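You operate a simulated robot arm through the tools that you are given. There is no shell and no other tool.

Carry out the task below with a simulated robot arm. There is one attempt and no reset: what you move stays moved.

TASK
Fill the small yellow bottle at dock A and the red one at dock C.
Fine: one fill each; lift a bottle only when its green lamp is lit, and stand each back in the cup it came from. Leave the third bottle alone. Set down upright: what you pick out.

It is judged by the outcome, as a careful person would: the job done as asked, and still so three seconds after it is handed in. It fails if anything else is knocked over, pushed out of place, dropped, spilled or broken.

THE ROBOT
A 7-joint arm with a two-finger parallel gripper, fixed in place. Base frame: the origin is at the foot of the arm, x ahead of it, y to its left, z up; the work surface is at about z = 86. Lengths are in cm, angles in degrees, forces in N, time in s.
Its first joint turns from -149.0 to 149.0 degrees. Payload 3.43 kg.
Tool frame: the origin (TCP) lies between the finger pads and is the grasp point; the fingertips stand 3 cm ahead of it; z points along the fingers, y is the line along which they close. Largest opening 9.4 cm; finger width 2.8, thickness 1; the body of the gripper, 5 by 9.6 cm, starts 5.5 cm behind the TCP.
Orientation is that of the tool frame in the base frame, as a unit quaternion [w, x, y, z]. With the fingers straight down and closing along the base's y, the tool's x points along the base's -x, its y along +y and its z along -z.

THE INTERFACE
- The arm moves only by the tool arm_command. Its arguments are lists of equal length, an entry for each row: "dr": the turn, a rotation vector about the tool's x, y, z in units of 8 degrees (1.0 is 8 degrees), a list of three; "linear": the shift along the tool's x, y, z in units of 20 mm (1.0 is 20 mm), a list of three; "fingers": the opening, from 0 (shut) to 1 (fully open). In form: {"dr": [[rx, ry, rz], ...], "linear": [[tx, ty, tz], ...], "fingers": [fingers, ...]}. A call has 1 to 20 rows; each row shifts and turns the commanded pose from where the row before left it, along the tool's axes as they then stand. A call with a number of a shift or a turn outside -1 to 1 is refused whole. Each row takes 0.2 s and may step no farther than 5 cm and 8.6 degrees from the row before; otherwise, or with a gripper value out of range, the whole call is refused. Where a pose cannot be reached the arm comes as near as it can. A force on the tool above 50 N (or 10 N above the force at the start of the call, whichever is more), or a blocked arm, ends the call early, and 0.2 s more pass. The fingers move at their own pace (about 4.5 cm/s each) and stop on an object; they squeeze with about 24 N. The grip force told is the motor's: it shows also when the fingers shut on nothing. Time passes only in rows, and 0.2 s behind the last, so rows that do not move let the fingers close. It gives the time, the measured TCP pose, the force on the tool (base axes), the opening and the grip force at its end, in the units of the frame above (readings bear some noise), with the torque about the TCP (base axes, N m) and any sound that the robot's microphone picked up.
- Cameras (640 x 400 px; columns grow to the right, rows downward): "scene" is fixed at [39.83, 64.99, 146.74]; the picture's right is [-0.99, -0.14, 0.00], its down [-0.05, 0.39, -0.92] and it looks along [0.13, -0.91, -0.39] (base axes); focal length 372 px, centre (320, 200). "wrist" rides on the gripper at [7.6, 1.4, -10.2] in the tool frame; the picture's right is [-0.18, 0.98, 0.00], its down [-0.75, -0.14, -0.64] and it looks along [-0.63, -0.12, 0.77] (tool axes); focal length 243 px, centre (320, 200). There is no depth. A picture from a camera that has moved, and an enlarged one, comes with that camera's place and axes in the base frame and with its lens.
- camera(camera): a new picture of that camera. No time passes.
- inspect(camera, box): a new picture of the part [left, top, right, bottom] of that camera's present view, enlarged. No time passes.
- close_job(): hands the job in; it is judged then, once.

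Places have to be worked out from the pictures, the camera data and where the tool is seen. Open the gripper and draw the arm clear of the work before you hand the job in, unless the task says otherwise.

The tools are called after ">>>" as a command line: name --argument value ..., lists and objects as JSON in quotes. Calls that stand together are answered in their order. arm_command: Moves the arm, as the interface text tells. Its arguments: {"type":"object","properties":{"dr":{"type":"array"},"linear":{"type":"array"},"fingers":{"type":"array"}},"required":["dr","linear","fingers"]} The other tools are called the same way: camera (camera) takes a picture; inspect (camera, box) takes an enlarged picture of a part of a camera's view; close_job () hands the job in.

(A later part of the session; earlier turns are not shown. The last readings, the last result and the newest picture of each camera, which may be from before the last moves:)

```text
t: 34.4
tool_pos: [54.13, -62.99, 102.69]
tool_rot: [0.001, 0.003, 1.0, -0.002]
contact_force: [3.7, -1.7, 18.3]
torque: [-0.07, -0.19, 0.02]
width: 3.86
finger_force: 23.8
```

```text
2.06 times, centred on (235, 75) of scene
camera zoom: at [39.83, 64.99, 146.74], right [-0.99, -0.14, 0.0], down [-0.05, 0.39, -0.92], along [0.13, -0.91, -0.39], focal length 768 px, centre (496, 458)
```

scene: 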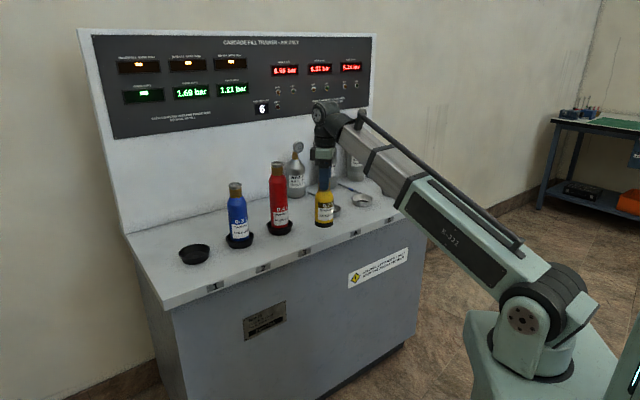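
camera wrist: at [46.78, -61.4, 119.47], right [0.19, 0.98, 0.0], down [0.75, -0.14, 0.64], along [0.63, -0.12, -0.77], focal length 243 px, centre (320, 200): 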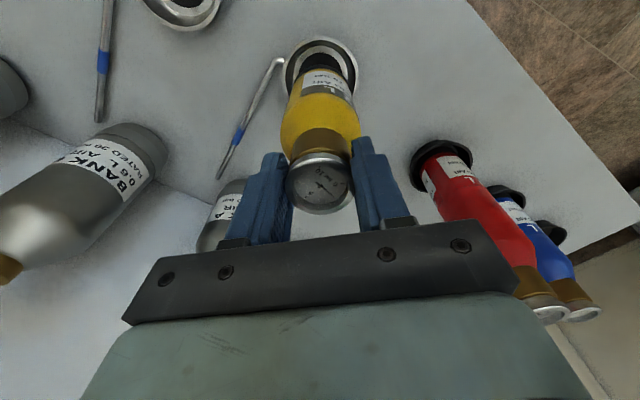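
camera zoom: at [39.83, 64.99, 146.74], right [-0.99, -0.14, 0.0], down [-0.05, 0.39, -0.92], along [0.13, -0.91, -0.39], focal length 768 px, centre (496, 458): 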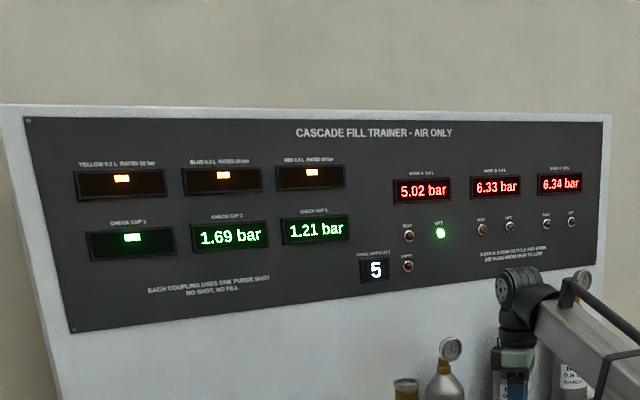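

The green LIFT lamp A is lit, and Bank A reads 5.02 bar, which matches an even-out. I'll lift yellow straight up and bring it back out in front by the same path.

>>> arm_command --dr '[[0, 0, 0], [0, 0, 0], [0, 0, 0], [0, 0, 0], [0, 0, 0], [0, 0, 0], [0, 0, 0], [0, 0, 0], [0, 0, 0], [0, 0, 0], [0, 0, 0]]' --linear '[[0, 0, -0.15], [0, 0, -0.25], [0, 0, -0.35], [0, 0, -0.35], [0, 0, -0.35], [0, 0, -0.35], [0, 0, -0.35], [0, 0, -0.35], [0, 0, -0.35], [0, 0, -0.3], [0, 0, 0]]' --fingers '[0, 0, 0, 0, 0, 0, 0, 0, 0, 0, 0]'

>>> inspect --camera "scene" --box '[80, 25, 390, 125]'

>>> camera --camera "scene"

```text
t: 36.8
tool_pos: [53.95, -62.91, 108.87]
tool_rot: [0.001, 0.0, 1.0, -0.001]
contact_force: [-0.3, 0.4, -3.2]
torque: [0.0, 0.02, 0.03]
width: 3.84
finger_force: 24.1
```

```text
2.06 times, centred on (235, 75) of scene
camera zoom: at [39.83, 64.99, 146.74], right [-0.99, -0.14, 0.0], down [-0.05, 0.39, -0.92], along [0.13, -0.91, -0.39], focal length 768 px, centre (496, 458)
```

zoom: 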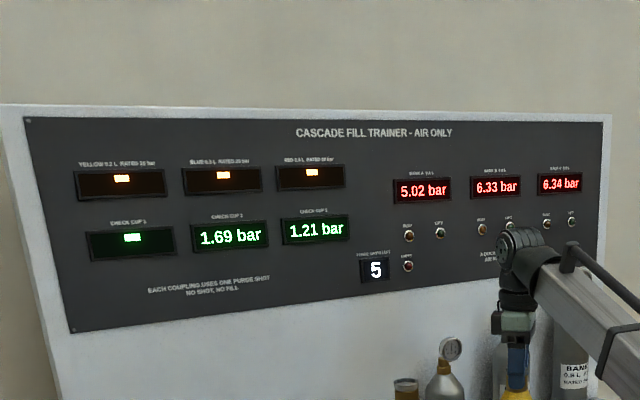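

```text
taken
```

scene: 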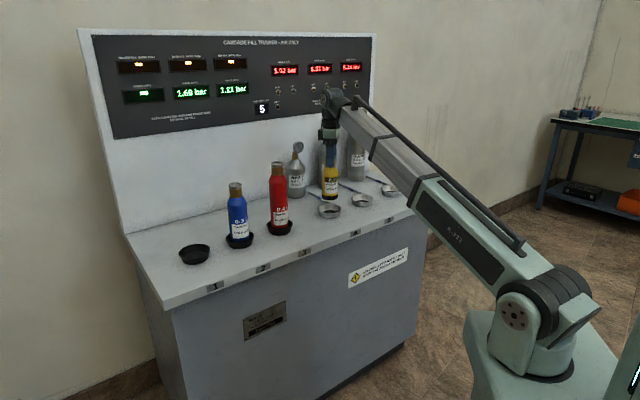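

Yellow is lifted clear with one shot used. I'll retreat the same way: pull back to the front lane, lowering slightly to stay inside the reach limit.

>>> arm_command --dr '[[0, 0, 0], [0, 0, 0], [0, 0, 0], [0, 0, 0], [0, 0, 0], [0, 0, 0], [0, 0, 0], [0, 0, 0], [0, 0, 0], [0, 0, 0], [0, 0, 0], [0, 0, 0], [0, 0, 0], [0, 0, 0], [0, 0, 0]]' --linear '[[0, 0.3, 0], [0, 0.6, 0], [0, 0.75, 0], [0, 0.75, 0], [0, 0.75, 0.1], [0, 0.75, 0.15], [0, 0.75, 0.15], [0, 0.75, 0.15], [0, 0.75, 0.15], [0, 0.75, 0.1], [0, 0.75, 0], [0, 0.75, 0], [0, 0.6, 0], [0, 0.3, 0], [0, 0, 0]]' --fingers '[0, 0, 0, 0, 0, 0, 0, 0, 0, 0, 0, 0, 0, 0, 0]'

>>> camera --camera "wrist"

```text
t: 40.0
tool_pos: [54.17, -44.31, 107.2]
tool_rot: [0.001, 0.002, 1.0, -0.001]
contact_force: [0.1, 0.0, -3.2]
torque: [0.01, -0.03, 0.04]
width: 3.89
finger_force: 23.7
```

```text
taken
camera wrist: at [46.56, -42.86, 117.43], right [0.19, 0.98, 0.0], down [0.75, -0.14, 0.64], along [0.63, -0.12, -0.77], focal length 243 px, centre (320, 200)
```

wrist: 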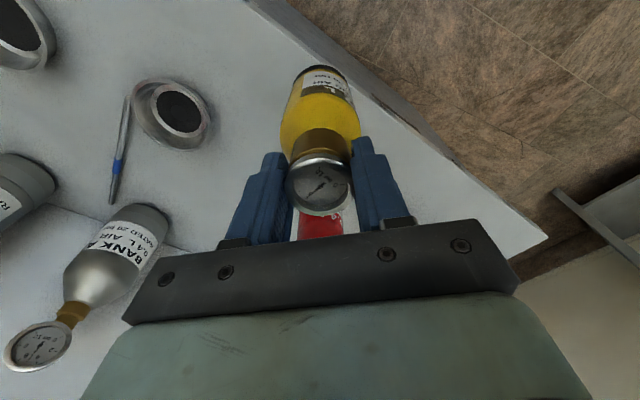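

The grip is unchanged. I'll carry it back along the front lane to the point in front of cup 1.

>>> arm_command --dr '[[0, 0, 0], [0, 0, 0], [0, 0, 0], [0, 0, 0], [0, 0, 0], [0, 0, 0], [0, 0, 0], [0, 0, 0], [0, 0, 0], [0, 0, 0], [0, 0, 0], [0, 0, 0], [0, 0, 0], [0, 0, 0], [0, 0, 0], [0, 0, 0], [0, 0, 0], [0, 0, 0], [0, 0, 0], [0, 0, 0]]' --linear '[[-0.3, 0.3, 0], [-0.6, 0.6, 0], [-0.8, 0.8, 0], [-0.8, 0.8, 0], [-0.8, 0.8, 0], [-0.8, 0.8, 0], [-0.8, 0.8, 0], [-0.8, 0.8, 0], [-0.8, 0.8, 0], [-0.8, 0.8, -0.1], [-0.8, 0.8, -0.1], [-0.8, 0.8, -0.1], [-0.8, 0.8, -0.1], [-0.8, 0.8, -0.1], [-0.8, 0.8, -0.1], [-0.8, 0.8, -0.1], [-0.8, 0.8, 0], [-0.6, 0.6, 0], [-0.3, 0.3, 0], [0, 0, 0]]' --fingers '[0, 0, 0, 0, 0, 0, 0, 0, 0, 0, 0, 0, 0, 0, 0, 0, 0, 0, 0, 0]'

>>> camera --camera "wrist"

>>> camera --camera "scene"

```text
t: 44.2
tool_pos: [81.87, -16.85, 108.55]
tool_rot: [0.001, 0.001, 1.0, -0.001]
contact_force: [0.8, 0.3, -3.3]
torque: [-0.02, 0.01, -0.03]
width: 3.89
finger_force: 23.9
```

```text
taken
camera wrist: at [74.28, -15.38, 118.79], right [0.19, 0.98, 0.0], down [0.75, -0.14, 0.64], along [0.63, -0.12, -0.77], focal length 243 px, centre (320, 200)
```

wrist: 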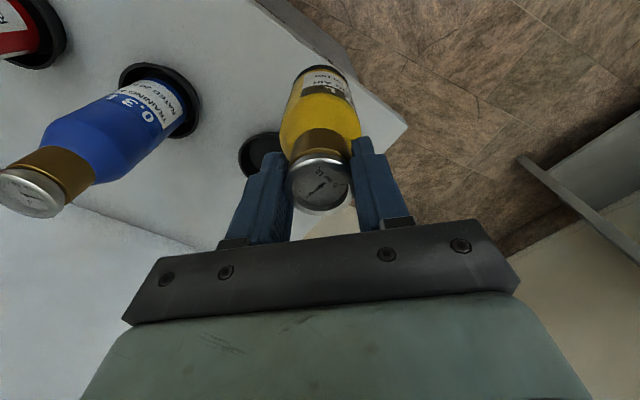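

```text
taken
```

scene: 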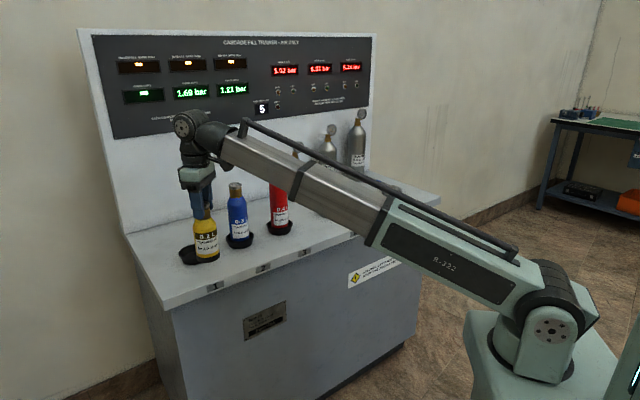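

It's in front of cup 1. I'll move in over the cup at (90.7,-26.05) and check before lowering.

>>> arm_command --dr '[[0, 0, 0], [0, 0, 0], [0, 0, 0], [0, 0, 0], [0, 0, 0], [0, 0, 0], [0, 0, 0], [0, 0, 0], [0, 0, 0], [0, 0, 0], [0, 0, 0]]' --linear '[[-0.2, -0.22, -0.1], [-0.45, -0.48, -0.1], [-0.6, -0.6, -0.1], [-0.6, -0.6, 0], [-0.6, -0.6, 0], [-0.6, -0.6, 0], [-0.6, -0.6, 0], [-0.42, -0.5, 0], [-0.25, -0.28, 0], [-0.1, -0.12, 0], [0, 0, 0]]' --fingers '[0, 0, 0, 0, 0, 0, 0, 0, 0, 0, 0]'

>>> inspect --camera "wrist" --box '[230, 30, 410, 190]'

>>> inspect --camera "scene" --box '[150, 190, 250, 270]'

```text
t: 46.6
tool_pos: [90.62, -26.06, 109.16]
tool_rot: [0.001, 0.002, 1.0, 0.0]
contact_force: [-0.8, 0.1, -4.5]
torque: [0.01, 0.0, -0.05]
width: 3.87
finger_force: 23.9
```

```text
2.50 times, centred on (320, 110) of wrist
camera zoom: at [83.1, -24.65, 119.41], right [0.19, 0.98, 0.0], down [0.75, -0.14, 0.64], along [0.63, -0.12, -0.77], focal length 606 px, centre (320, 425)
```

zoom: 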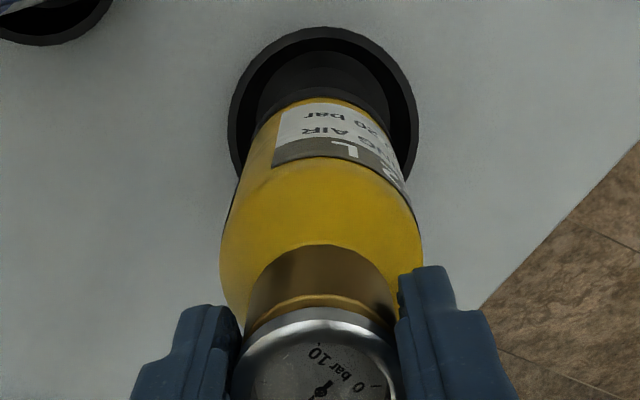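

```text
5.00 times, centred on (200, 230) of scene
camera zoom: at [39.83, 64.99, 146.74], right [-0.99, -0.14, 0.0], down [-0.05, 0.39, -0.92], along [0.13, -0.91, -0.39], focal length 1861 px, centre (920, 50)
```

zoom: 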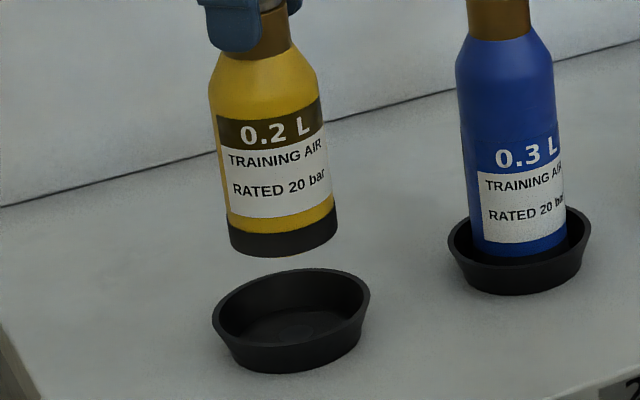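

The bottle is nearly over cup 1; the cup centre looks about 0.2 cm further out in x. I'll correct that and lower to just above seating.

>>> arm_command --dr '[[0, 0, 0], [0, 0, 0], [0, 0, 0], [0, 0, 0], [0, 0, 0], [0, 0, 0], [0, 0, 0], [0, 0, 0], [0, 0, 0], [0, 0, 0], [0, 0, 0], [0, 0, 0]]' --linear '[[-0.1, 0.02, 0], [0, 0, 0.2], [0, 0, 0.3], [0, 0, 0.3], [0, 0, 0.3], [0, 0, 0.3], [0, 0, 0.3], [0, 0, 0.3], [0, 0, 0.3], [0, 0, 0.3], [0, 0, 0.3], [0, 0, 0]]' --fingers '[0, 0, 0, 0, 0, 0, 0, 0, 0, 0, 0, 0]'

>>> inspect --camera "wrist" --box '[230, 30, 410, 190]'

>>> inspect --camera "scene" --box '[150, 190, 250, 270]'

```text
t: 49.2
tool_pos: [90.87, -26.12, 103.56]
tool_rot: [0.001, 0.001, 1.0, -0.001]
contact_force: [-0.6, -0.7, -3.2]
torque: [0.0, 0.02, 0.01]
width: 3.88
finger_force: 24.3
```

```text
2.50 times, centred on (320, 110) of wrist
camera zoom: at [83.29, -24.55, 113.67], right [0.19, 0.98, 0.0], down [0.75, -0.14, 0.64], along [0.63, -0.12, -0.77], focal length 606 px, centre (320, 425)
```

zoom: 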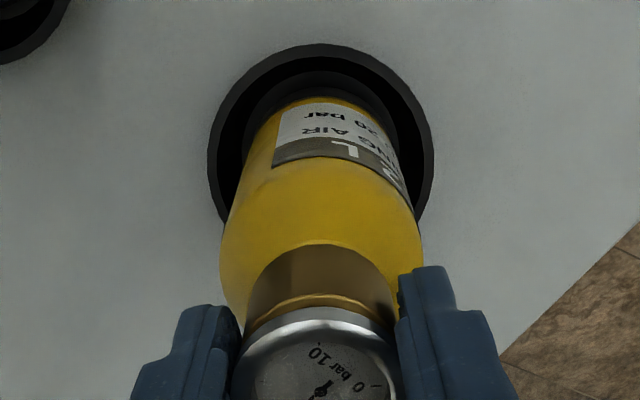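

```text
5.00 times, centred on (200, 230) of scene
camera zoom: at [39.83, 64.99, 146.74], right [-0.99, -0.14, 0.0], down [-0.05, 0.39, -0.92], along [0.13, -0.91, -0.39], focal length 1861 px, centre (920, 50)
```

zoom: 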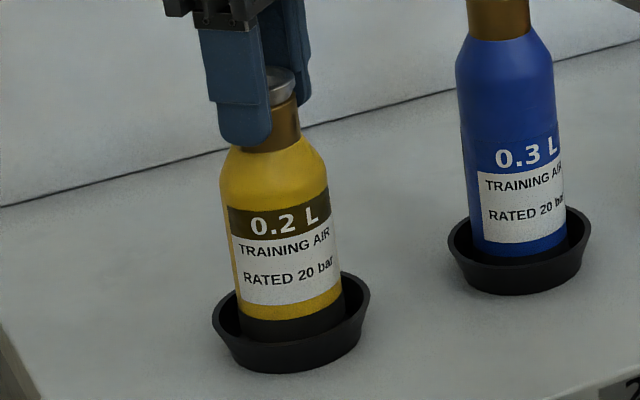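

The bottle is centred in the cup with no contact yet. I'll lower it gently to seat.

>>> arm_command --dr '[[0, 0, 0], [0, 0, 0], [0, 0, 0], [0, 0, 0], [0, 0, 0], [0, 0, 0], [0, 0, 0]]' --linear '[[0, 0, 0.1], [0, 0, 0.1], [0, 0, 0.07], [0, 0, 0.06], [0, 0, 0.03], [0, 0, 0], [0, 0, 0]]' --fingers '[0, 0, 0, 0, 0, 0, 0]'

>>> inspect --camera "scene" --box '[80, 25, 390, 125]'

```text
t: 50.8
tool_pos: [90.81, -26.02, 102.66]
tool_rot: [0.001, 0.002, 1.0, -0.001]
contact_force: [-0.2, -0.5, -3.8]
torque: [0.03, -0.01, 0.0]
width: 3.87
finger_force: 24.3
```

```text
2.06 times, centred on (235, 75) of scene
camera zoom: at [39.83, 64.99, 146.74], right [-0.99, -0.14, 0.0], down [-0.05, 0.39, -0.92], along [0.13, -0.91, -0.39], focal length 768 px, centre (496, 458)
```

zoom: 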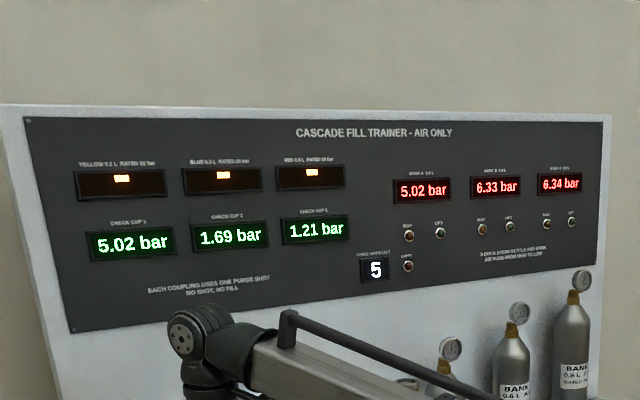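

Check cup 1 reads 5.02 bar, but the weight is still on the gripper. I'll lower a few more millimetres until the cup takes the load.

>>> arm_command --dr '[[0, 0, 0], [0, 0, 0], [0, 0, 0], [0, 0, 0]]' --linear '[[0, 0, 0.06], [0, 0, 0.06], [0, 0, 0], [0, 0, 0]]' --fingers '[0, 0, 0, 0]'

```text
t: 51.8
tool_pos: [90.97, -26.14, 102.62]
tool_rot: [0.002, 0.002, 1.0, -0.001]
contact_force: [2.6, -0.4, 17.6]
torque: [-0.03, 0.15, 0.03]
width: 3.87
finger_force: 23.4
```

The bottle is seated with the load on the cup. I'll ease off slightly and open the fingers.

>>> arm_command --dr '[[0, 0, 0], [0, 0, 0], [0, 0, 0], [0, 0, 0], [0, 0, 0], [0, 0, 0], [0, 0, 0]]' --linear '[[0, 0, -0.04], [0, 0, 0], [0, 0, 0], [0, 0, 0], [0, 0, 0], [0, 0, 0], [0, 0, 0]]' --fingers '[0, 0, 0.5, 0.7, 1, 1, 1]'

>>> camera --camera "wrist"

>>> inspect --camera "scene" --box '[150, 170, 250, 270]'

```text
t: 53.4
tool_pos: [90.84, -25.99, 102.65]
tool_rot: [0.001, 0.001, 1.0, -0.001]
contact_force: [0.3, 0.0, -1.0]
torque: [0.0, -0.01, 0.03]
width: 9.4
finger_force: 0.0
```

```text
taken
camera wrist: at [83.35, -24.56, 112.74], right [0.19, 0.98, 0.0], down [0.75, -0.14, 0.64], along [0.63, -0.12, -0.76], focal length 243 px, centre (320, 200)
```

wrist: 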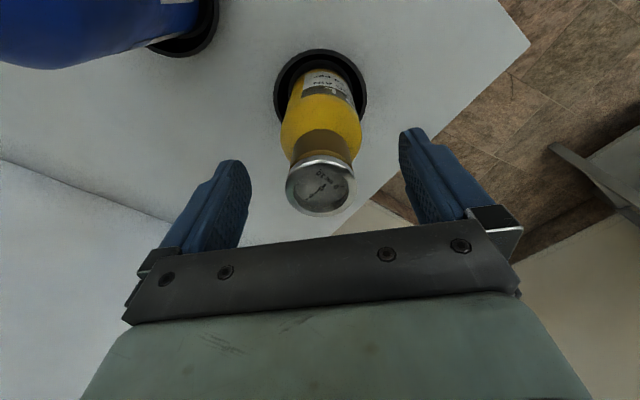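

```text
4.00 times, centred on (200, 220) of scene
camera zoom: at [39.83, 64.99, 146.74], right [-0.99, -0.14, 0.0], down [-0.05, 0.39, -0.92], along [0.13, -0.91, -0.39], focal length 1489 px, centre (800, 120)
```

zoom: 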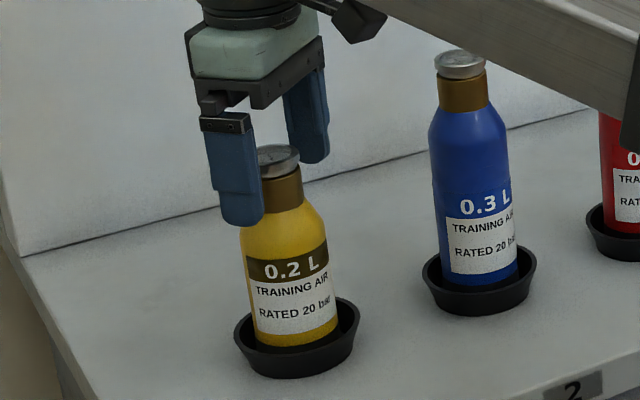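

Yellow stands upright in its cup and the fingers are free. I'll rise straight up to about z=116 and look before moving over toward red.

>>> arm_command --dr '[[0, 0, 0], [0, 0, 0], [0, 0, 0], [0, 0, 0], [0, 0, 0], [0, 0, 0], [0, 0, 0], [0, 0, 0], [0, 0, 0], [0, 0, 0], [0, 0, 0]]' --linear '[[0, 0, -0.3], [0, 0, -0.6], [0, 0, -0.75], [0, 0, -0.75], [0, 0, -0.75], [0, 0, -0.75], [0, 0, -0.75], [0, 0, -0.75], [0, 0, -0.75], [0, 0, -0.5], [0, 0, 0]]' --fingers '[1, 1, 1, 1, 1, 1, 1, 1, 1, 1, 1]'

>>> camera --camera "wrist"

>>> camera --camera "scene"

```text
t: 55.8
tool_pos: [90.7, -26.13, 115.84]
tool_rot: [0.001, 0.001, 1.0, -0.001]
contact_force: [-0.4, 0.1, -0.2]
torque: [-0.03, 0.0, 0.01]
width: 9.4
finger_force: 0.1
```

```text
taken
camera wrist: at [83.21, -24.56, 126.08], right [0.19, 0.98, 0.0], down [0.75, -0.14, 0.64], along [0.63, -0.12, -0.77], focal length 243 px, centre (320, 200)
```

wrist: 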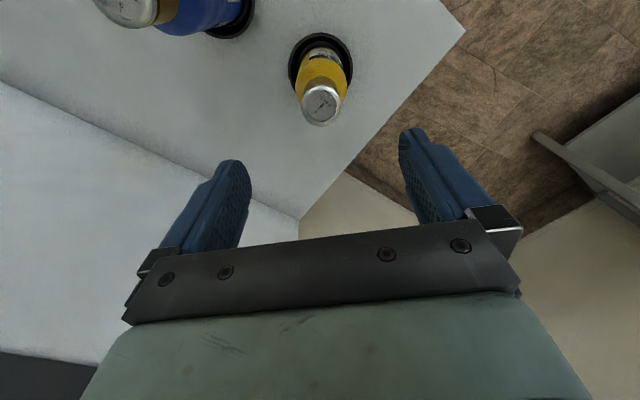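

```text
taken
```

scene: 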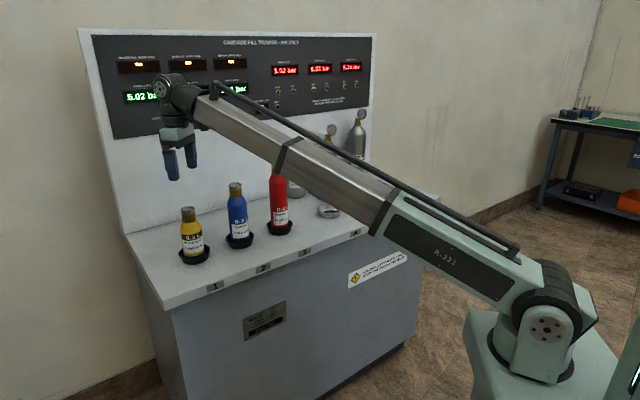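

Yellow is standing well. I'll move diagonally at this height, about 6 cm above blue's top, to above red at about (69.8,-47.3).

>>> arm_command --dr '[[0, 0, 0], [0, 0, 0], [0, 0, 0], [0, 0, 0], [0, 0, 0], [0, 0, 0], [0, 0, 0], [0, 0, 0], [0, 0, 0], [0, 0, 0], [0, 0, 0], [0, 0, 0], [0, 0, 0], [0, 0, 0], [0, 0, 0], [0, 0, 0], [0, 0, 0]]' --linear '[[0.3, -0.3, 0], [0.6, -0.61, 0], [0.75, -0.76, 0], [0.75, -0.76, 0], [0.75, -0.76, 0], [0.75, -0.76, 0], [0.75, -0.76, 0], [0.75, -0.76, 0], [0.75, -0.76, 0], [0.75, -0.76, 0], [0.75, -0.76, 0], [0.75, -0.76, 0], [0.75, -0.76, 0], [0.6, -0.61, 0], [0.45, -0.46, 0], [0.25, -0.26, 0], [0, 0, 0]]' --fingers '[1, 1, 1, 1, 1, 1, 1, 1, 1, 1, 1, 1, 1, 1, 1, 1, 1]'

>>> camera --camera "wrist"

>>> inspect --camera "scene" --box '[220, 80, 360, 240]'

```text
t: 59.4
tool_pos: [69.85, -47.23, 116.0]
tool_rot: [0.001, 0.002, 1.0, -0.001]
contact_force: [0.3, 0.1, 0.3]
torque: [-0.04, 0.01, 0.01]
width: 9.42
finger_force: 0.0
```

```text
taken
camera wrist: at [62.29, -45.67, 126.13], right [0.19, 0.98, 0.0], down [0.75, -0.14, 0.64], along [0.63, -0.12, -0.77], focal length 243 px, centre (320, 200)
```

wrist: 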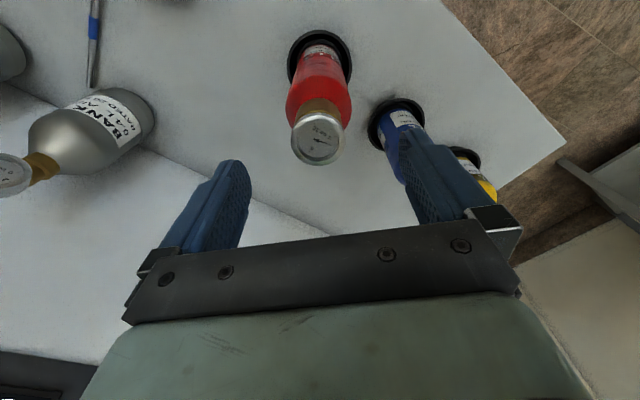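

```text
2.50 times, centred on (290, 160) of scene
camera zoom: at [39.83, 64.99, 146.74], right [-0.99, -0.14, 0.0], down [-0.05, 0.39, -0.92], along [0.13, -0.91, -0.39], focal length 931 px, centre (395, 300)
```

zoom: 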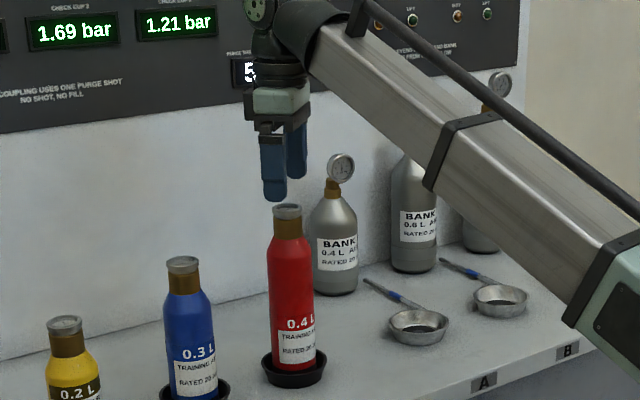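

I'll zoom in to measure red's cap against the tool axis.

>>> inspect --camera "wrist" --box '[240, 20, 400, 180]'

>>> inspect --camera "scene" --box '[250, 120, 320, 240]'

```text
2.50 times, centred on (320, 100) of wrist
camera zoom: at [62.29, -45.67, 126.13], right [0.19, 0.98, 0.0], down [0.75, -0.14, 0.64], along [0.63, -0.12, -0.77], focal length 606 px, centre (320, 450)
```

zoom: 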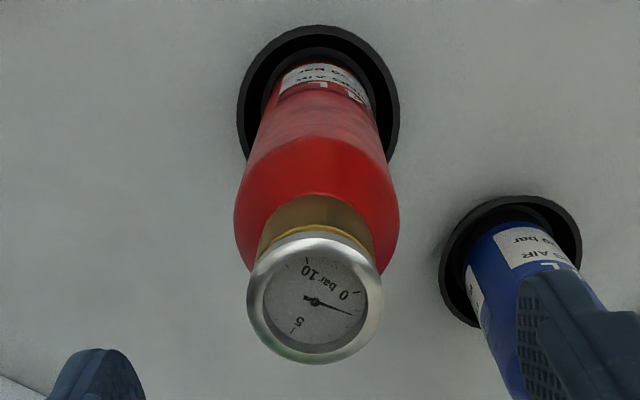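

```text
3.33 times, centred on (285, 180) of scene
camera zoom: at [39.83, 64.99, 146.74], right [-0.99, -0.14, 0.0], down [-0.05, 0.39, -0.92], along [0.13, -0.91, -0.39], focal length 1241 px, centre (437, 267)
```

zoom: 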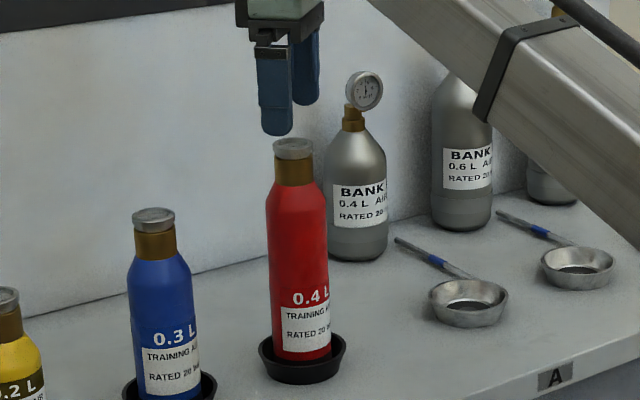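

Red's cap is within about 0.15 cm of the tool axis and its top is at z≈110.5. I'll apply the small correction and lower to z≈110.3, with the tips on the brass neck just above the shoulder.

>>> arm_command --dr '[[0, 0, 0], [0, 0, 0], [0, 0, 0], [0, 0, 0], [0, 0, 0], [0, 0, 0], [0, 0, 0], [0, 0, 0], [0, 0, 0], [0, 0, 0]]' --linear '[[0.07, -0.07, 0], [0, 0, 0.3], [0, 0, 0.4], [0, 0, 0.4], [0, 0, 0.4], [0, 0, 0.4], [0, 0, 0.4], [0, 0, 0.35], [0, 0, 0.2], [0, 0, 0]]' --fingers '[1, 1, 1, 1, 1, 1, 1, 1, 1, 1]'

>>> inspect --camera "wrist" --box '[220, 60, 420, 260]'

>>> inspect --camera "scene" --box '[250, 120, 320, 240]'

```text
t: 61.6
tool_pos: [69.85, -47.37, 110.31]
tool_rot: [0.0, 0.002, 1.0, -0.001]
contact_force: [0.5, -0.3, 0.1]
torque: [0.0, 0.02, -0.01]
width: 9.39
finger_force: 0.1
```

```text
2.00 times, centred on (320, 160) of wrist
camera zoom: at [62.22, -45.84, 120.42], right [0.19, 0.98, 0.0], down [0.75, -0.14, 0.64], along [0.63, -0.12, -0.77], focal length 485 px, centre (320, 280)
```

zoom: 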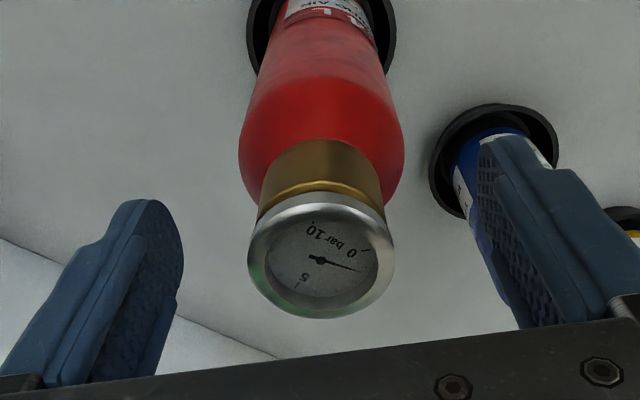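

```text
3.33 times, centred on (285, 180) of scene
camera zoom: at [39.83, 64.99, 146.74], right [-0.99, -0.14, 0.0], down [-0.05, 0.39, -0.92], along [0.13, -0.91, -0.39], focal length 1241 px, centre (437, 267)
```

zoom: 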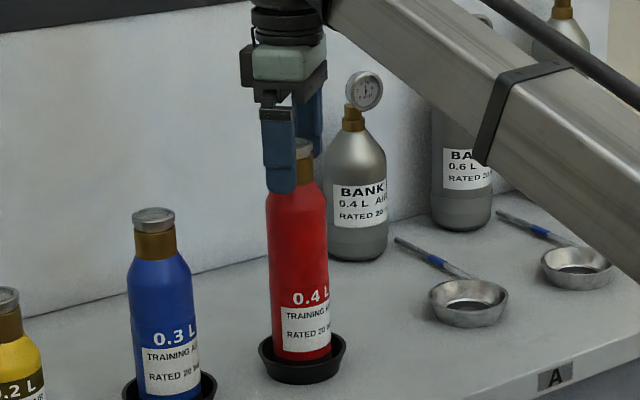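

The cap is centred on the tool axis and the tips sit just above the shoulder. Closing the grip on red.

>>> arm_command --dr '[[0, 0, 0], [0, 0, 0], [0, 0, 0], [0, 0, 0], [0, 0, 0], [0, 0, 0]]' --linear '[[0, 0, 0], [0, 0, 0], [0, 0, 0], [0, 0, 0], [0, 0, 0], [0, 0, 0]]' --fingers '[0, 0, 0, 0, 0, 0]'

>>> inspect --camera "wrist" --box '[220, 60, 420, 260]'

>>> inspect --camera "scene" --box '[250, 120, 320, 240]'

```text
t: 63.0
tool_pos: [69.7, -47.39, 110.3]
tool_rot: [0.001, 0.002, 1.0, -0.001]
contact_force: [-0.2, -0.2, 0.3]
torque: [0.09, -0.04, -0.04]
width: 3.75
finger_force: 24.0
```

```text
2.00 times, centred on (320, 160) of wrist
camera zoom: at [62.22, -45.84, 120.44], right [0.19, 0.98, 0.0], down [0.75, -0.14, 0.64], along [0.63, -0.12, -0.76], focal length 485 px, centre (320, 280)
```

zoom: 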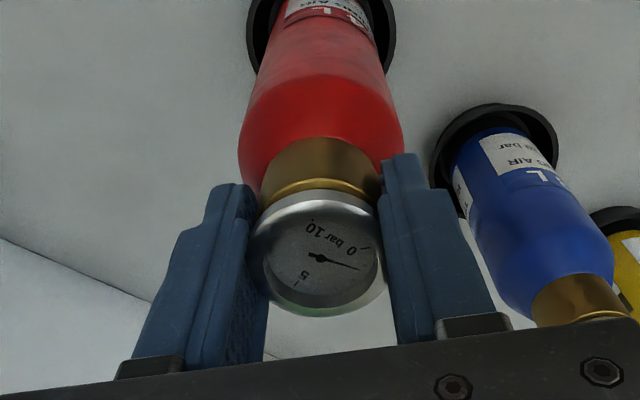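

```text
3.33 times, centred on (285, 180) of scene
camera zoom: at [39.83, 64.99, 146.74], right [-0.99, -0.14, 0.0], down [-0.05, 0.39, -0.92], along [0.13, -0.91, -0.39], focal length 1241 px, centre (437, 267)
```

zoom: 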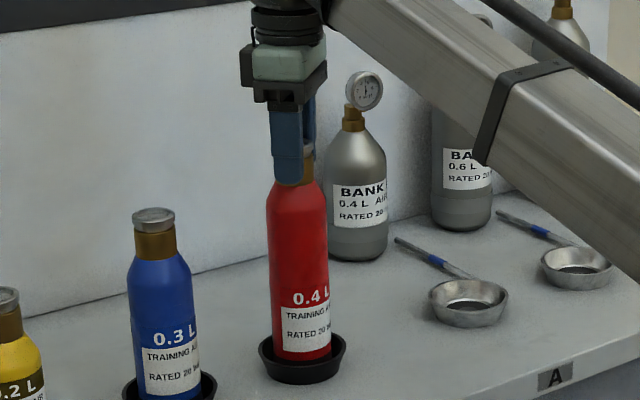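

Red is gripped at 3.75 cm and 24 N. I'll lift slowly and check the load.

>>> arm_command --dr '[[0, 0, 0], [0, 0, 0], [0, 0, 0], [0, 0, 0], [0, 0, 0], [0, 0, 0], [0, 0, 0], [0, 0, 0], [0, 0, 0], [0, 0, 0], [0, 0, 0]]' --linear '[[0, 0, -0.1], [0, 0, -0.15], [0, 0, -0.2], [0, 0, -0.3], [0, 0, -0.35], [0, 0, -0.35], [0, 0, -0.35], [0, 0, -0.35], [0, 0, -0.3], [0, 0, -0.2], [0, 0, 0]]' --fingers '[0, 0, 0, 0, 0, 0, 0, 0, 0, 0, 0]'

>>> camera --camera "scene"

>>> camera --camera "wrist"

```text
t: 65.4
tool_pos: [69.81, -47.37, 115.58]
tool_rot: [0.001, 0.001, 1.0, -0.001]
contact_force: [0.5, -0.8, -4.4]
torque: [-0.01, 0.03, 0.0]
width: 3.75
finger_force: 23.8
```

```text
taken
```

scene: 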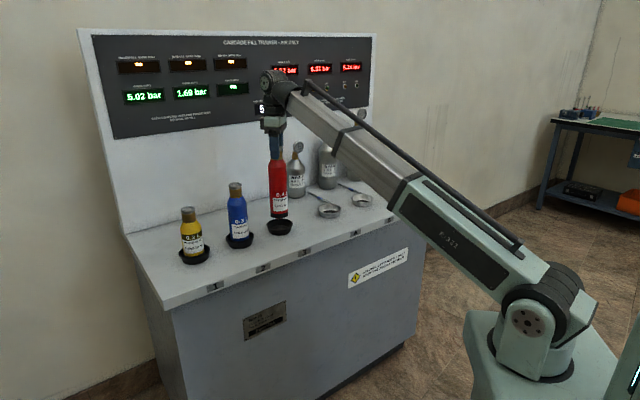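

```text
taken
camera wrist: at [62.2, -45.83, 125.7], right [0.19, 0.98, 0.0], down [0.75, -0.14, 0.64], along [0.63, -0.12, -0.77], focal length 243 px, centre (320, 200)
```

wrist: 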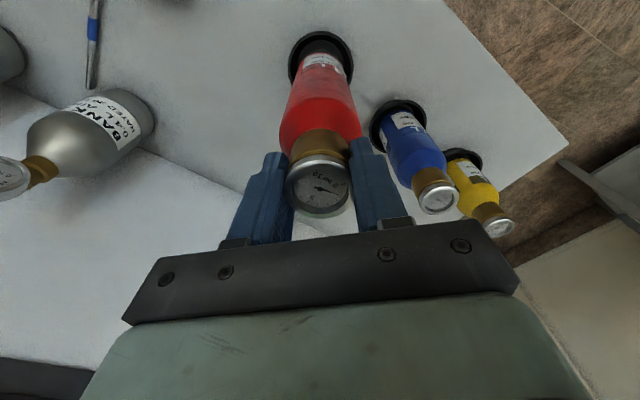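

The load is about 4.5 N and the grip is stable. I'll carry red along the dock line with its base about 3 cm above the rims, past dock A toward dock B, and then view dock C.

>>> arm_command --dr '[[0, 0, 0], [0, 0, 0], [0, 0, 0], [0, 0, 0], [0, 0, 0], [0, 0, 0], [0, 0, 0], [0, 0, 0], [0, 0, 0], [0, 0, 0], [0, 0, 0], [0, 0, 0], [0, 0, 0], [0, 0, 0], [0, 0, 0], [0, 0, 0], [0, 0, 0], [0, 0, 0], [0, 0, 0]]' --linear '[[0.3, -0.2, -0.05], [0.6, -0.5, -0.05], [0.75, -0.7, -0.05], [0.75, -0.75, 0], [0.75, -0.75, 0], [0.75, -0.75, 0], [0.75, -0.75, 0], [0.75, -0.75, 0], [0.75, -0.75, 0], [0.75, -0.75, 0], [0.75, -0.75, 0], [0.75, -0.75, 0], [0.75, -0.75, 0], [0.75, -0.75, 0], [0.75, -0.75, 0], [0.75, -0.75, 0], [0.5, -0.5, 0], [0.25, -0.25, 0], [0, 0, 0]]' --fingers '[0, 0, 0, 0, 0, 0, 0, 0, 0, 0, 0, 0, 0, 0, 0, 0, 0, 0, 0]'

>>> camera --camera "scene"

>>> camera --camera "wrist"

```text
t: 69.4
tool_pos: [45.47, -71.12, 115.6]
tool_rot: [0.001, 0.002, 1.0, -0.001]
contact_force: [0.1, -0.3, -4.1]
torque: [-0.02, 0.02, 0.03]
width: 3.73
finger_force: 23.9
```

```text
taken
```

scene: 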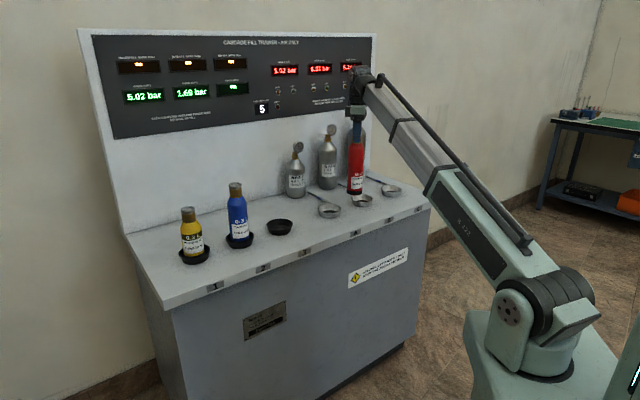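

```text
taken
camera wrist: at [37.85, -69.56, 125.89], right [0.19, 0.98, 0.0], down [0.75, -0.14, 0.64], along [0.63, -0.12, -0.77], focal length 243 px, centre (320, 200)
```

wrist: 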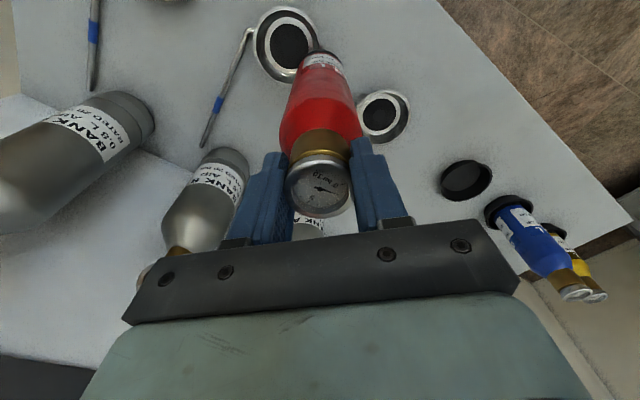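

Red is near dock B and steady. I'll continue along the line to just short of dock C at (32.5,-84.7).

>>> arm_command --dr '[[0, 0, 0], [0, 0, 0], [0, 0, 0], [0, 0, 0], [0, 0, 0], [0, 0, 0], [0, 0, 0], [0, 0, 0], [0, 0, 0], [0, 0, 0], [0, 0, 0], [0, 0, 0], [0, 0, 0]]' --linear '[[0.3, -0.3, -0.05], [0.5, -0.55, -0.05], [0.7, -0.73, -0.05], [0.7, -0.73, 0], [0.7, -0.73, 0], [0.7, -0.73, 0], [0.7, -0.73, 0], [0.7, -0.73, 0], [0.6, -0.63, 0], [0.5, -0.52, 0], [0.3, -0.3, 0], [0.1, -0.12, 0], [0, 0, 0]]' --fingers '[0, 0, 0, 0, 0, 0, 0, 0, 0, 0, 0, 0, 0]'

>>> camera --camera "wrist"

>>> inspect --camera "scene" --box '[330, 110, 430, 220]'

>>> inspect --camera "wrist" --box '[230, 0, 410, 180]'

```text
t: 72.2
tool_pos: [32.3, -84.79, 116.01]
tool_rot: [0.001, 0.002, 1.0, -0.001]
contact_force: [-0.4, 0.3, -5.7]
torque: [0.01, -0.02, -0.03]
width: 3.74
finger_force: 24.3
```

```text
taken
camera wrist: at [24.71, -83.1, 126.26], right [0.19, 0.98, 0.0], down [0.75, -0.14, 0.64], along [0.63, -0.12, -0.77], focal length 243 px, centre (320, 200)
```

wrist: 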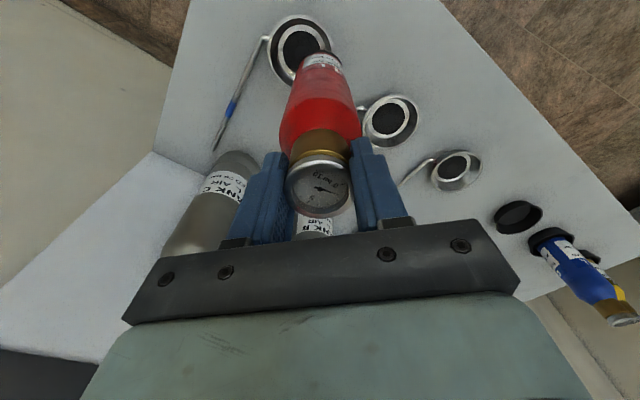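

```text
3.64 times, centred on (380, 165) of scene
camera zoom: at [39.83, 64.99, 146.74], right [-0.99, -0.14, 0.0], down [-0.05, 0.39, -0.92], along [0.13, -0.91, -0.39], focal length 1354 px, centre (102, 327)
```

zoom: 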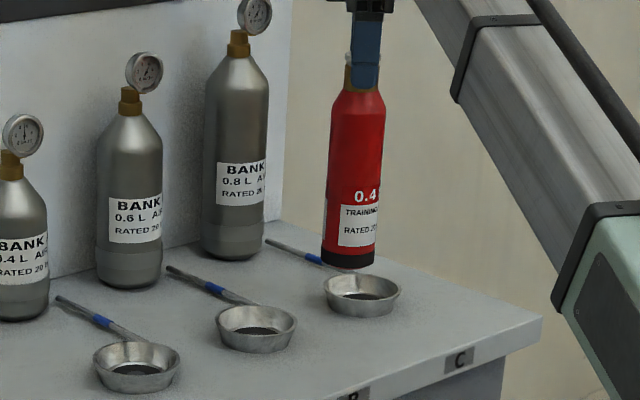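

```text
2.22 times, centred on (320, 90) of wrist
camera zoom: at [24.71, -83.1, 126.26], right [0.19, 0.98, 0.0], down [0.75, -0.14, 0.64], along [0.63, -0.12, -0.77], focal length 539 px, centre (320, 444)
```

zoom: 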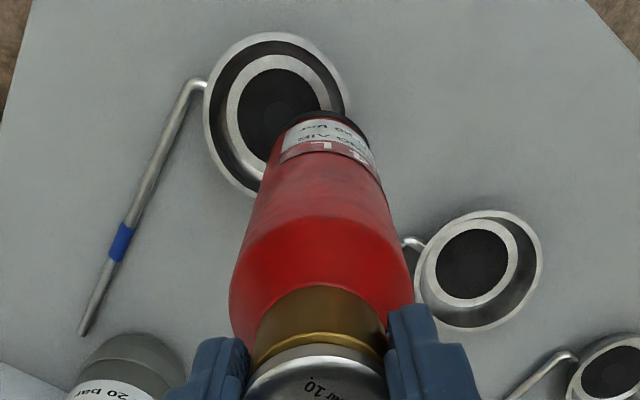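

Dock C's centre works out at about (30.1,-86.75) from both cameras. I'll move over it and check alignment before lowering.

>>> arm_command --dr '[[0, 0, 0], [0, 0, 0], [0, 0, 0], [0, 0, 0], [0, 0, 0]]' --linear '[[0.3, -0.25, 0], [0.4, -0.35, 0], [0.3, -0.27, 0], [0.1, -0.1, 0], [0, 0, 0]]' --fingers '[0, 0, 0, 0, 0]'

>>> inspect --camera "wrist" --box '[240, 20, 400, 180]'

>>> inspect --camera "scene" --box '[340, 130, 430, 220]'

```text
t: 73.4
tool_pos: [30.09, -86.71, 116.17]
tool_rot: [0.001, 0.001, 1.0, -0.002]
contact_force: [0.1, -0.5, -4.8]
torque: [0.01, -0.02, 0.02]
width: 3.76
finger_force: 24.0
```

```text
2.50 times, centred on (320, 100) of wrist
camera zoom: at [22.54, -85.03, 126.32], right [0.19, 0.98, 0.0], down [0.75, -0.14, 0.64], along [0.63, -0.12, -0.77], focal length 606 px, centre (320, 450)
```

zoom: 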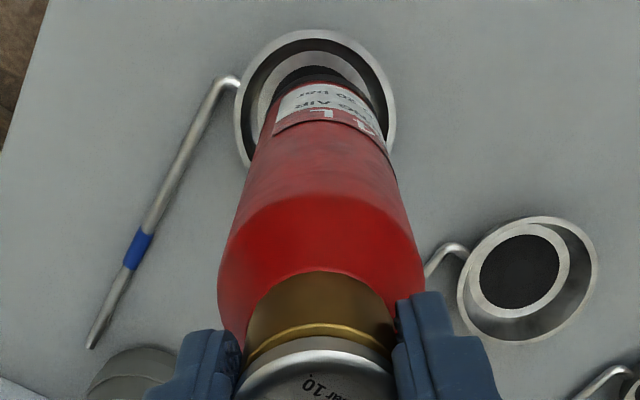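

```text
4.44 times, centred on (385, 175) of scene
camera zoom: at [39.83, 64.99, 146.74], right [-0.99, -0.14, 0.0], down [-0.05, 0.39, -0.92], along [0.13, -0.91, -0.39], focal length 1654 px, centre (31, 311)
```

zoom: 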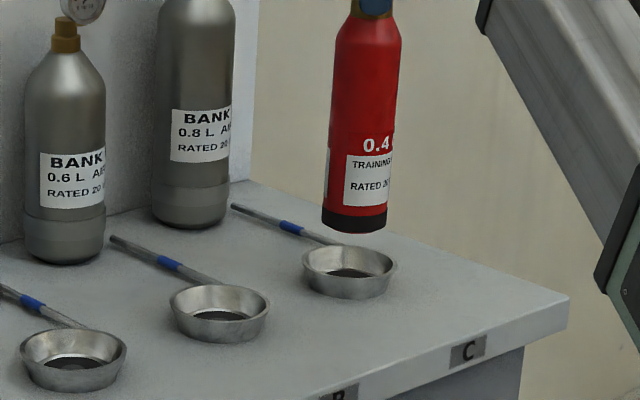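

The bottle needs about +0.15 in x and -0.3 in y to centre on dock C. I'll correct that and lower to about 1 cm above seating.

>>> arm_command --dr '[[0, 0, 0], [0, 0, 0], [0, 0, 0], [0, 0, 0], [0, 0, 0], [0, 0, 0], [0, 0, 0], [0, 0, 0], [0, 0, 0], [0, 0, 0], [0, 0, 0]]' --linear '[[-0.08, -0.15, 0], [0, 0, 0], [0, 0, 0.2], [0, 0, 0.3], [0, 0, 0.35], [0, 0, 0.35], [0, 0, 0.35], [0, 0, 0.35], [0, 0, 0.3], [0, 0, 0.2], [0, 0, 0]]' --fingers '[0, 0, 0, 0, 0, 0, 0, 0, 0, 0, 0]'

>>> inspect --camera "wrist" --box '[240, 20, 400, 180]'

>>> inspect --camera "scene" --box '[340, 130, 430, 220]'

```text
t: 75.8
tool_pos: [30.31, -86.93, 111.28]
tool_rot: [0.001, 0.001, 1.0, -0.001]
contact_force: [1.2, -0.6, -4.7]
torque: [0.01, 0.0, -0.03]
width: 3.72
finger_force: 23.9
```

```text
2.50 times, centred on (320, 100) of wrist
camera zoom: at [22.71, -85.41, 121.49], right [0.19, 0.98, 0.0], down [0.75, -0.14, 0.64], along [0.63, -0.12, -0.77], focal length 606 px, centre (320, 450)
```

zoom: 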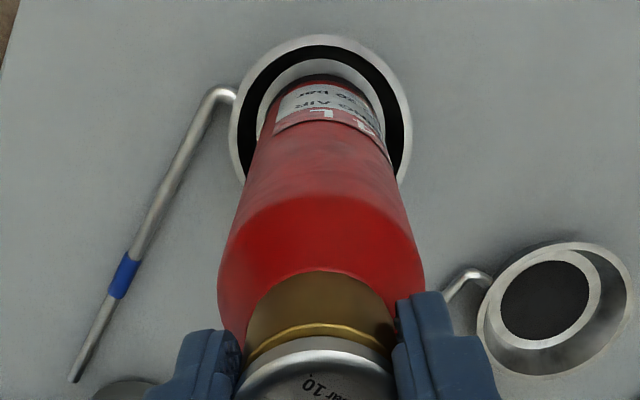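

```text
4.44 times, centred on (385, 175) of scene
camera zoom: at [39.83, 64.99, 146.74], right [-0.99, -0.14, 0.0], down [-0.05, 0.39, -0.92], along [0.13, -0.91, -0.39], focal length 1654 px, centre (31, 311)
```

zoom: 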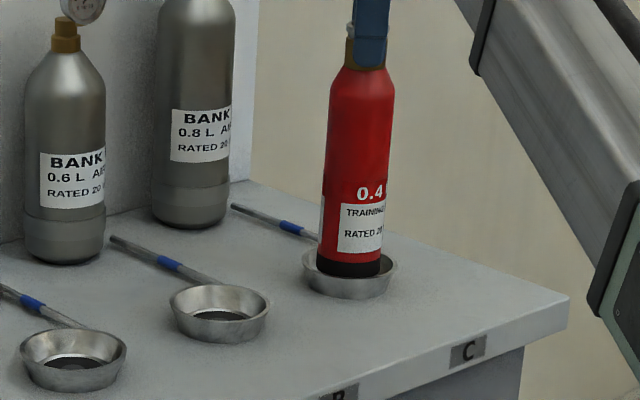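

Red is centred inside dock C's rim in both views. I'll lower the last centimetre gently.

>>> arm_command --dr '[[0, 0, 0], [0, 0, 0], [0, 0, 0], [0, 0, 0], [0, 0, 0], [0, 0, 0], [0, 0, 0]]' --linear '[[0, 0, 0.1], [0, 0, 0.1], [0, 0, 0.1], [0, 0, 0.08], [0, 0, 0.06], [0, 0, 0], [0, 0, 0]]' --fingers '[0, 0, 0, 0, 0, 0, 0]'

>>> inspect --camera "scene" --box '[80, 25, 390, 125]'

```text
t: 77.4
tool_pos: [30.23, -86.96, 110.44]
tool_rot: [0.001, 0.002, 1.0, -0.001]
contact_force: [0.5, 0.6, -5.6]
torque: [0.0, -0.02, -0.01]
width: 3.74
finger_force: 23.9
```

```text
2.06 times, centred on (235, 75) of scene
camera zoom: at [39.83, 64.99, 146.74], right [-0.99, -0.14, 0.0], down [-0.05, 0.39, -0.92], along [0.13, -0.91, -0.39], focal length 768 px, centre (496, 458)
```

zoom: 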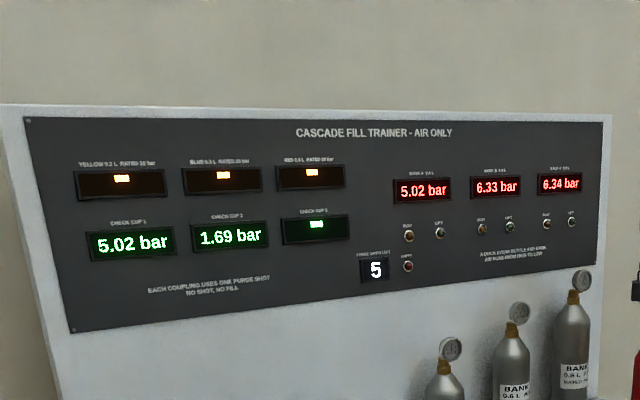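

No contact or coupling yet. I'll continue in small steps until it seats.

>>> arm_command --dr '[[0, 0, 0], [0, 0, 0], [0, 0, 0], [0, 0, 0], [0, 0, 0]]' --linear '[[0, 0, 0.06], [0, 0, 0.06], [0, 0, 0.04], [0, 0, 0], [0, 0, 0]]' --fingers '[0, 0, 0, 0, 0]'

>>> inspect --camera "scene" --box '[80, 25, 390, 125]'

```text
t: 78.6
tool_pos: [30.27, -86.87, 110.26]
tool_rot: [0.002, 0.002, 1.0, -0.003]
contact_force: [1.8, -2.7, 21.5]
torque: [-0.02, -0.02, -0.02]
width: 3.75
finger_force: 24.2
```

```text
2.06 times, centred on (235, 75) of scene
camera zoom: at [39.83, 64.99, 146.74], right [-0.99, -0.14, 0.0], down [-0.05, 0.39, -0.92], along [0.13, -0.91, -0.39], focal length 768 px, centre (496, 458)
```

zoom: 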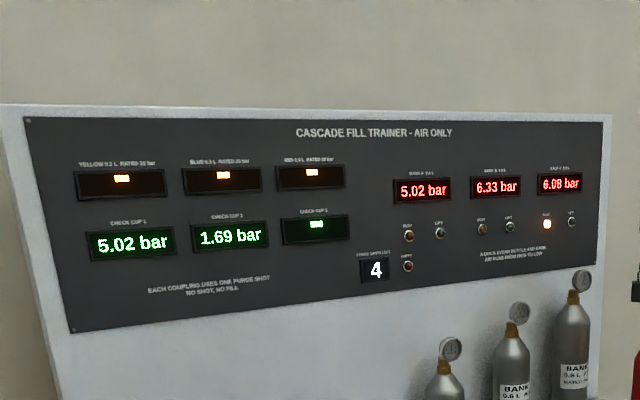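

Red is coupled at dock C: the shot counter is at 4, BUSY C is lit, and Bank C is falling. I'll hold still until its green lamp lights.

>>> arm_command --dr '[[0, 0, 0], [0, 0, 0], [0, 0, 0], [0, 0, 0], [0, 0, 0], [0, 0, 0], [0, 0, 0], [0, 0, 0], [0, 0, 0], [0, 0, 0], [0, 0, 0], [0, 0, 0]]' --linear '[[0, 0, 0], [0, 0, 0], [0, 0, 0], [0, 0, 0], [0, 0, 0], [0, 0, 0], [0, 0, 0], [0, 0, 0], [0, 0, 0], [0, 0, 0], [0, 0, 0], [0, 0, 0]]' --fingers '[0, 0, 0, 0, 0, 0, 0, 0, 0, 0, 0, 0]'

>>> inspect --camera "scene" --box '[80, 25, 390, 125]'

```text
t: 81.2
tool_pos: [30.26, -86.85, 110.15]
tool_rot: [0.001, 0.001, 1.0, -0.002]
contact_force: [1.3, -0.9, 13.2]
torque: [-0.05, -0.19, -0.04]
width: 3.74
finger_force: 24.2
```

```text
2.06 times, centred on (235, 75) of scene
camera zoom: at [39.83, 64.99, 146.74], right [-0.99, -0.14, 0.0], down [-0.05, 0.39, -0.92], along [0.13, -0.91, -0.39], focal length 768 px, centre (496, 458)
```

zoom: 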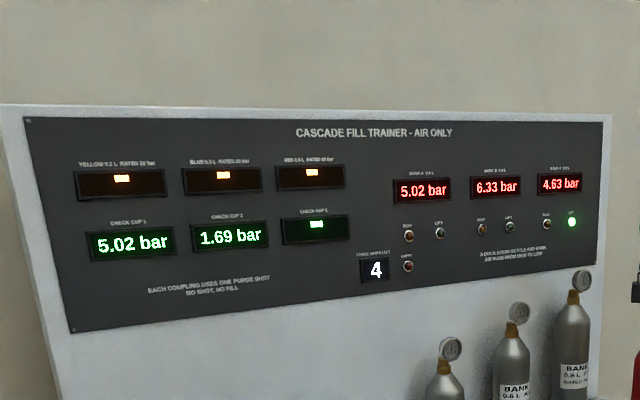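

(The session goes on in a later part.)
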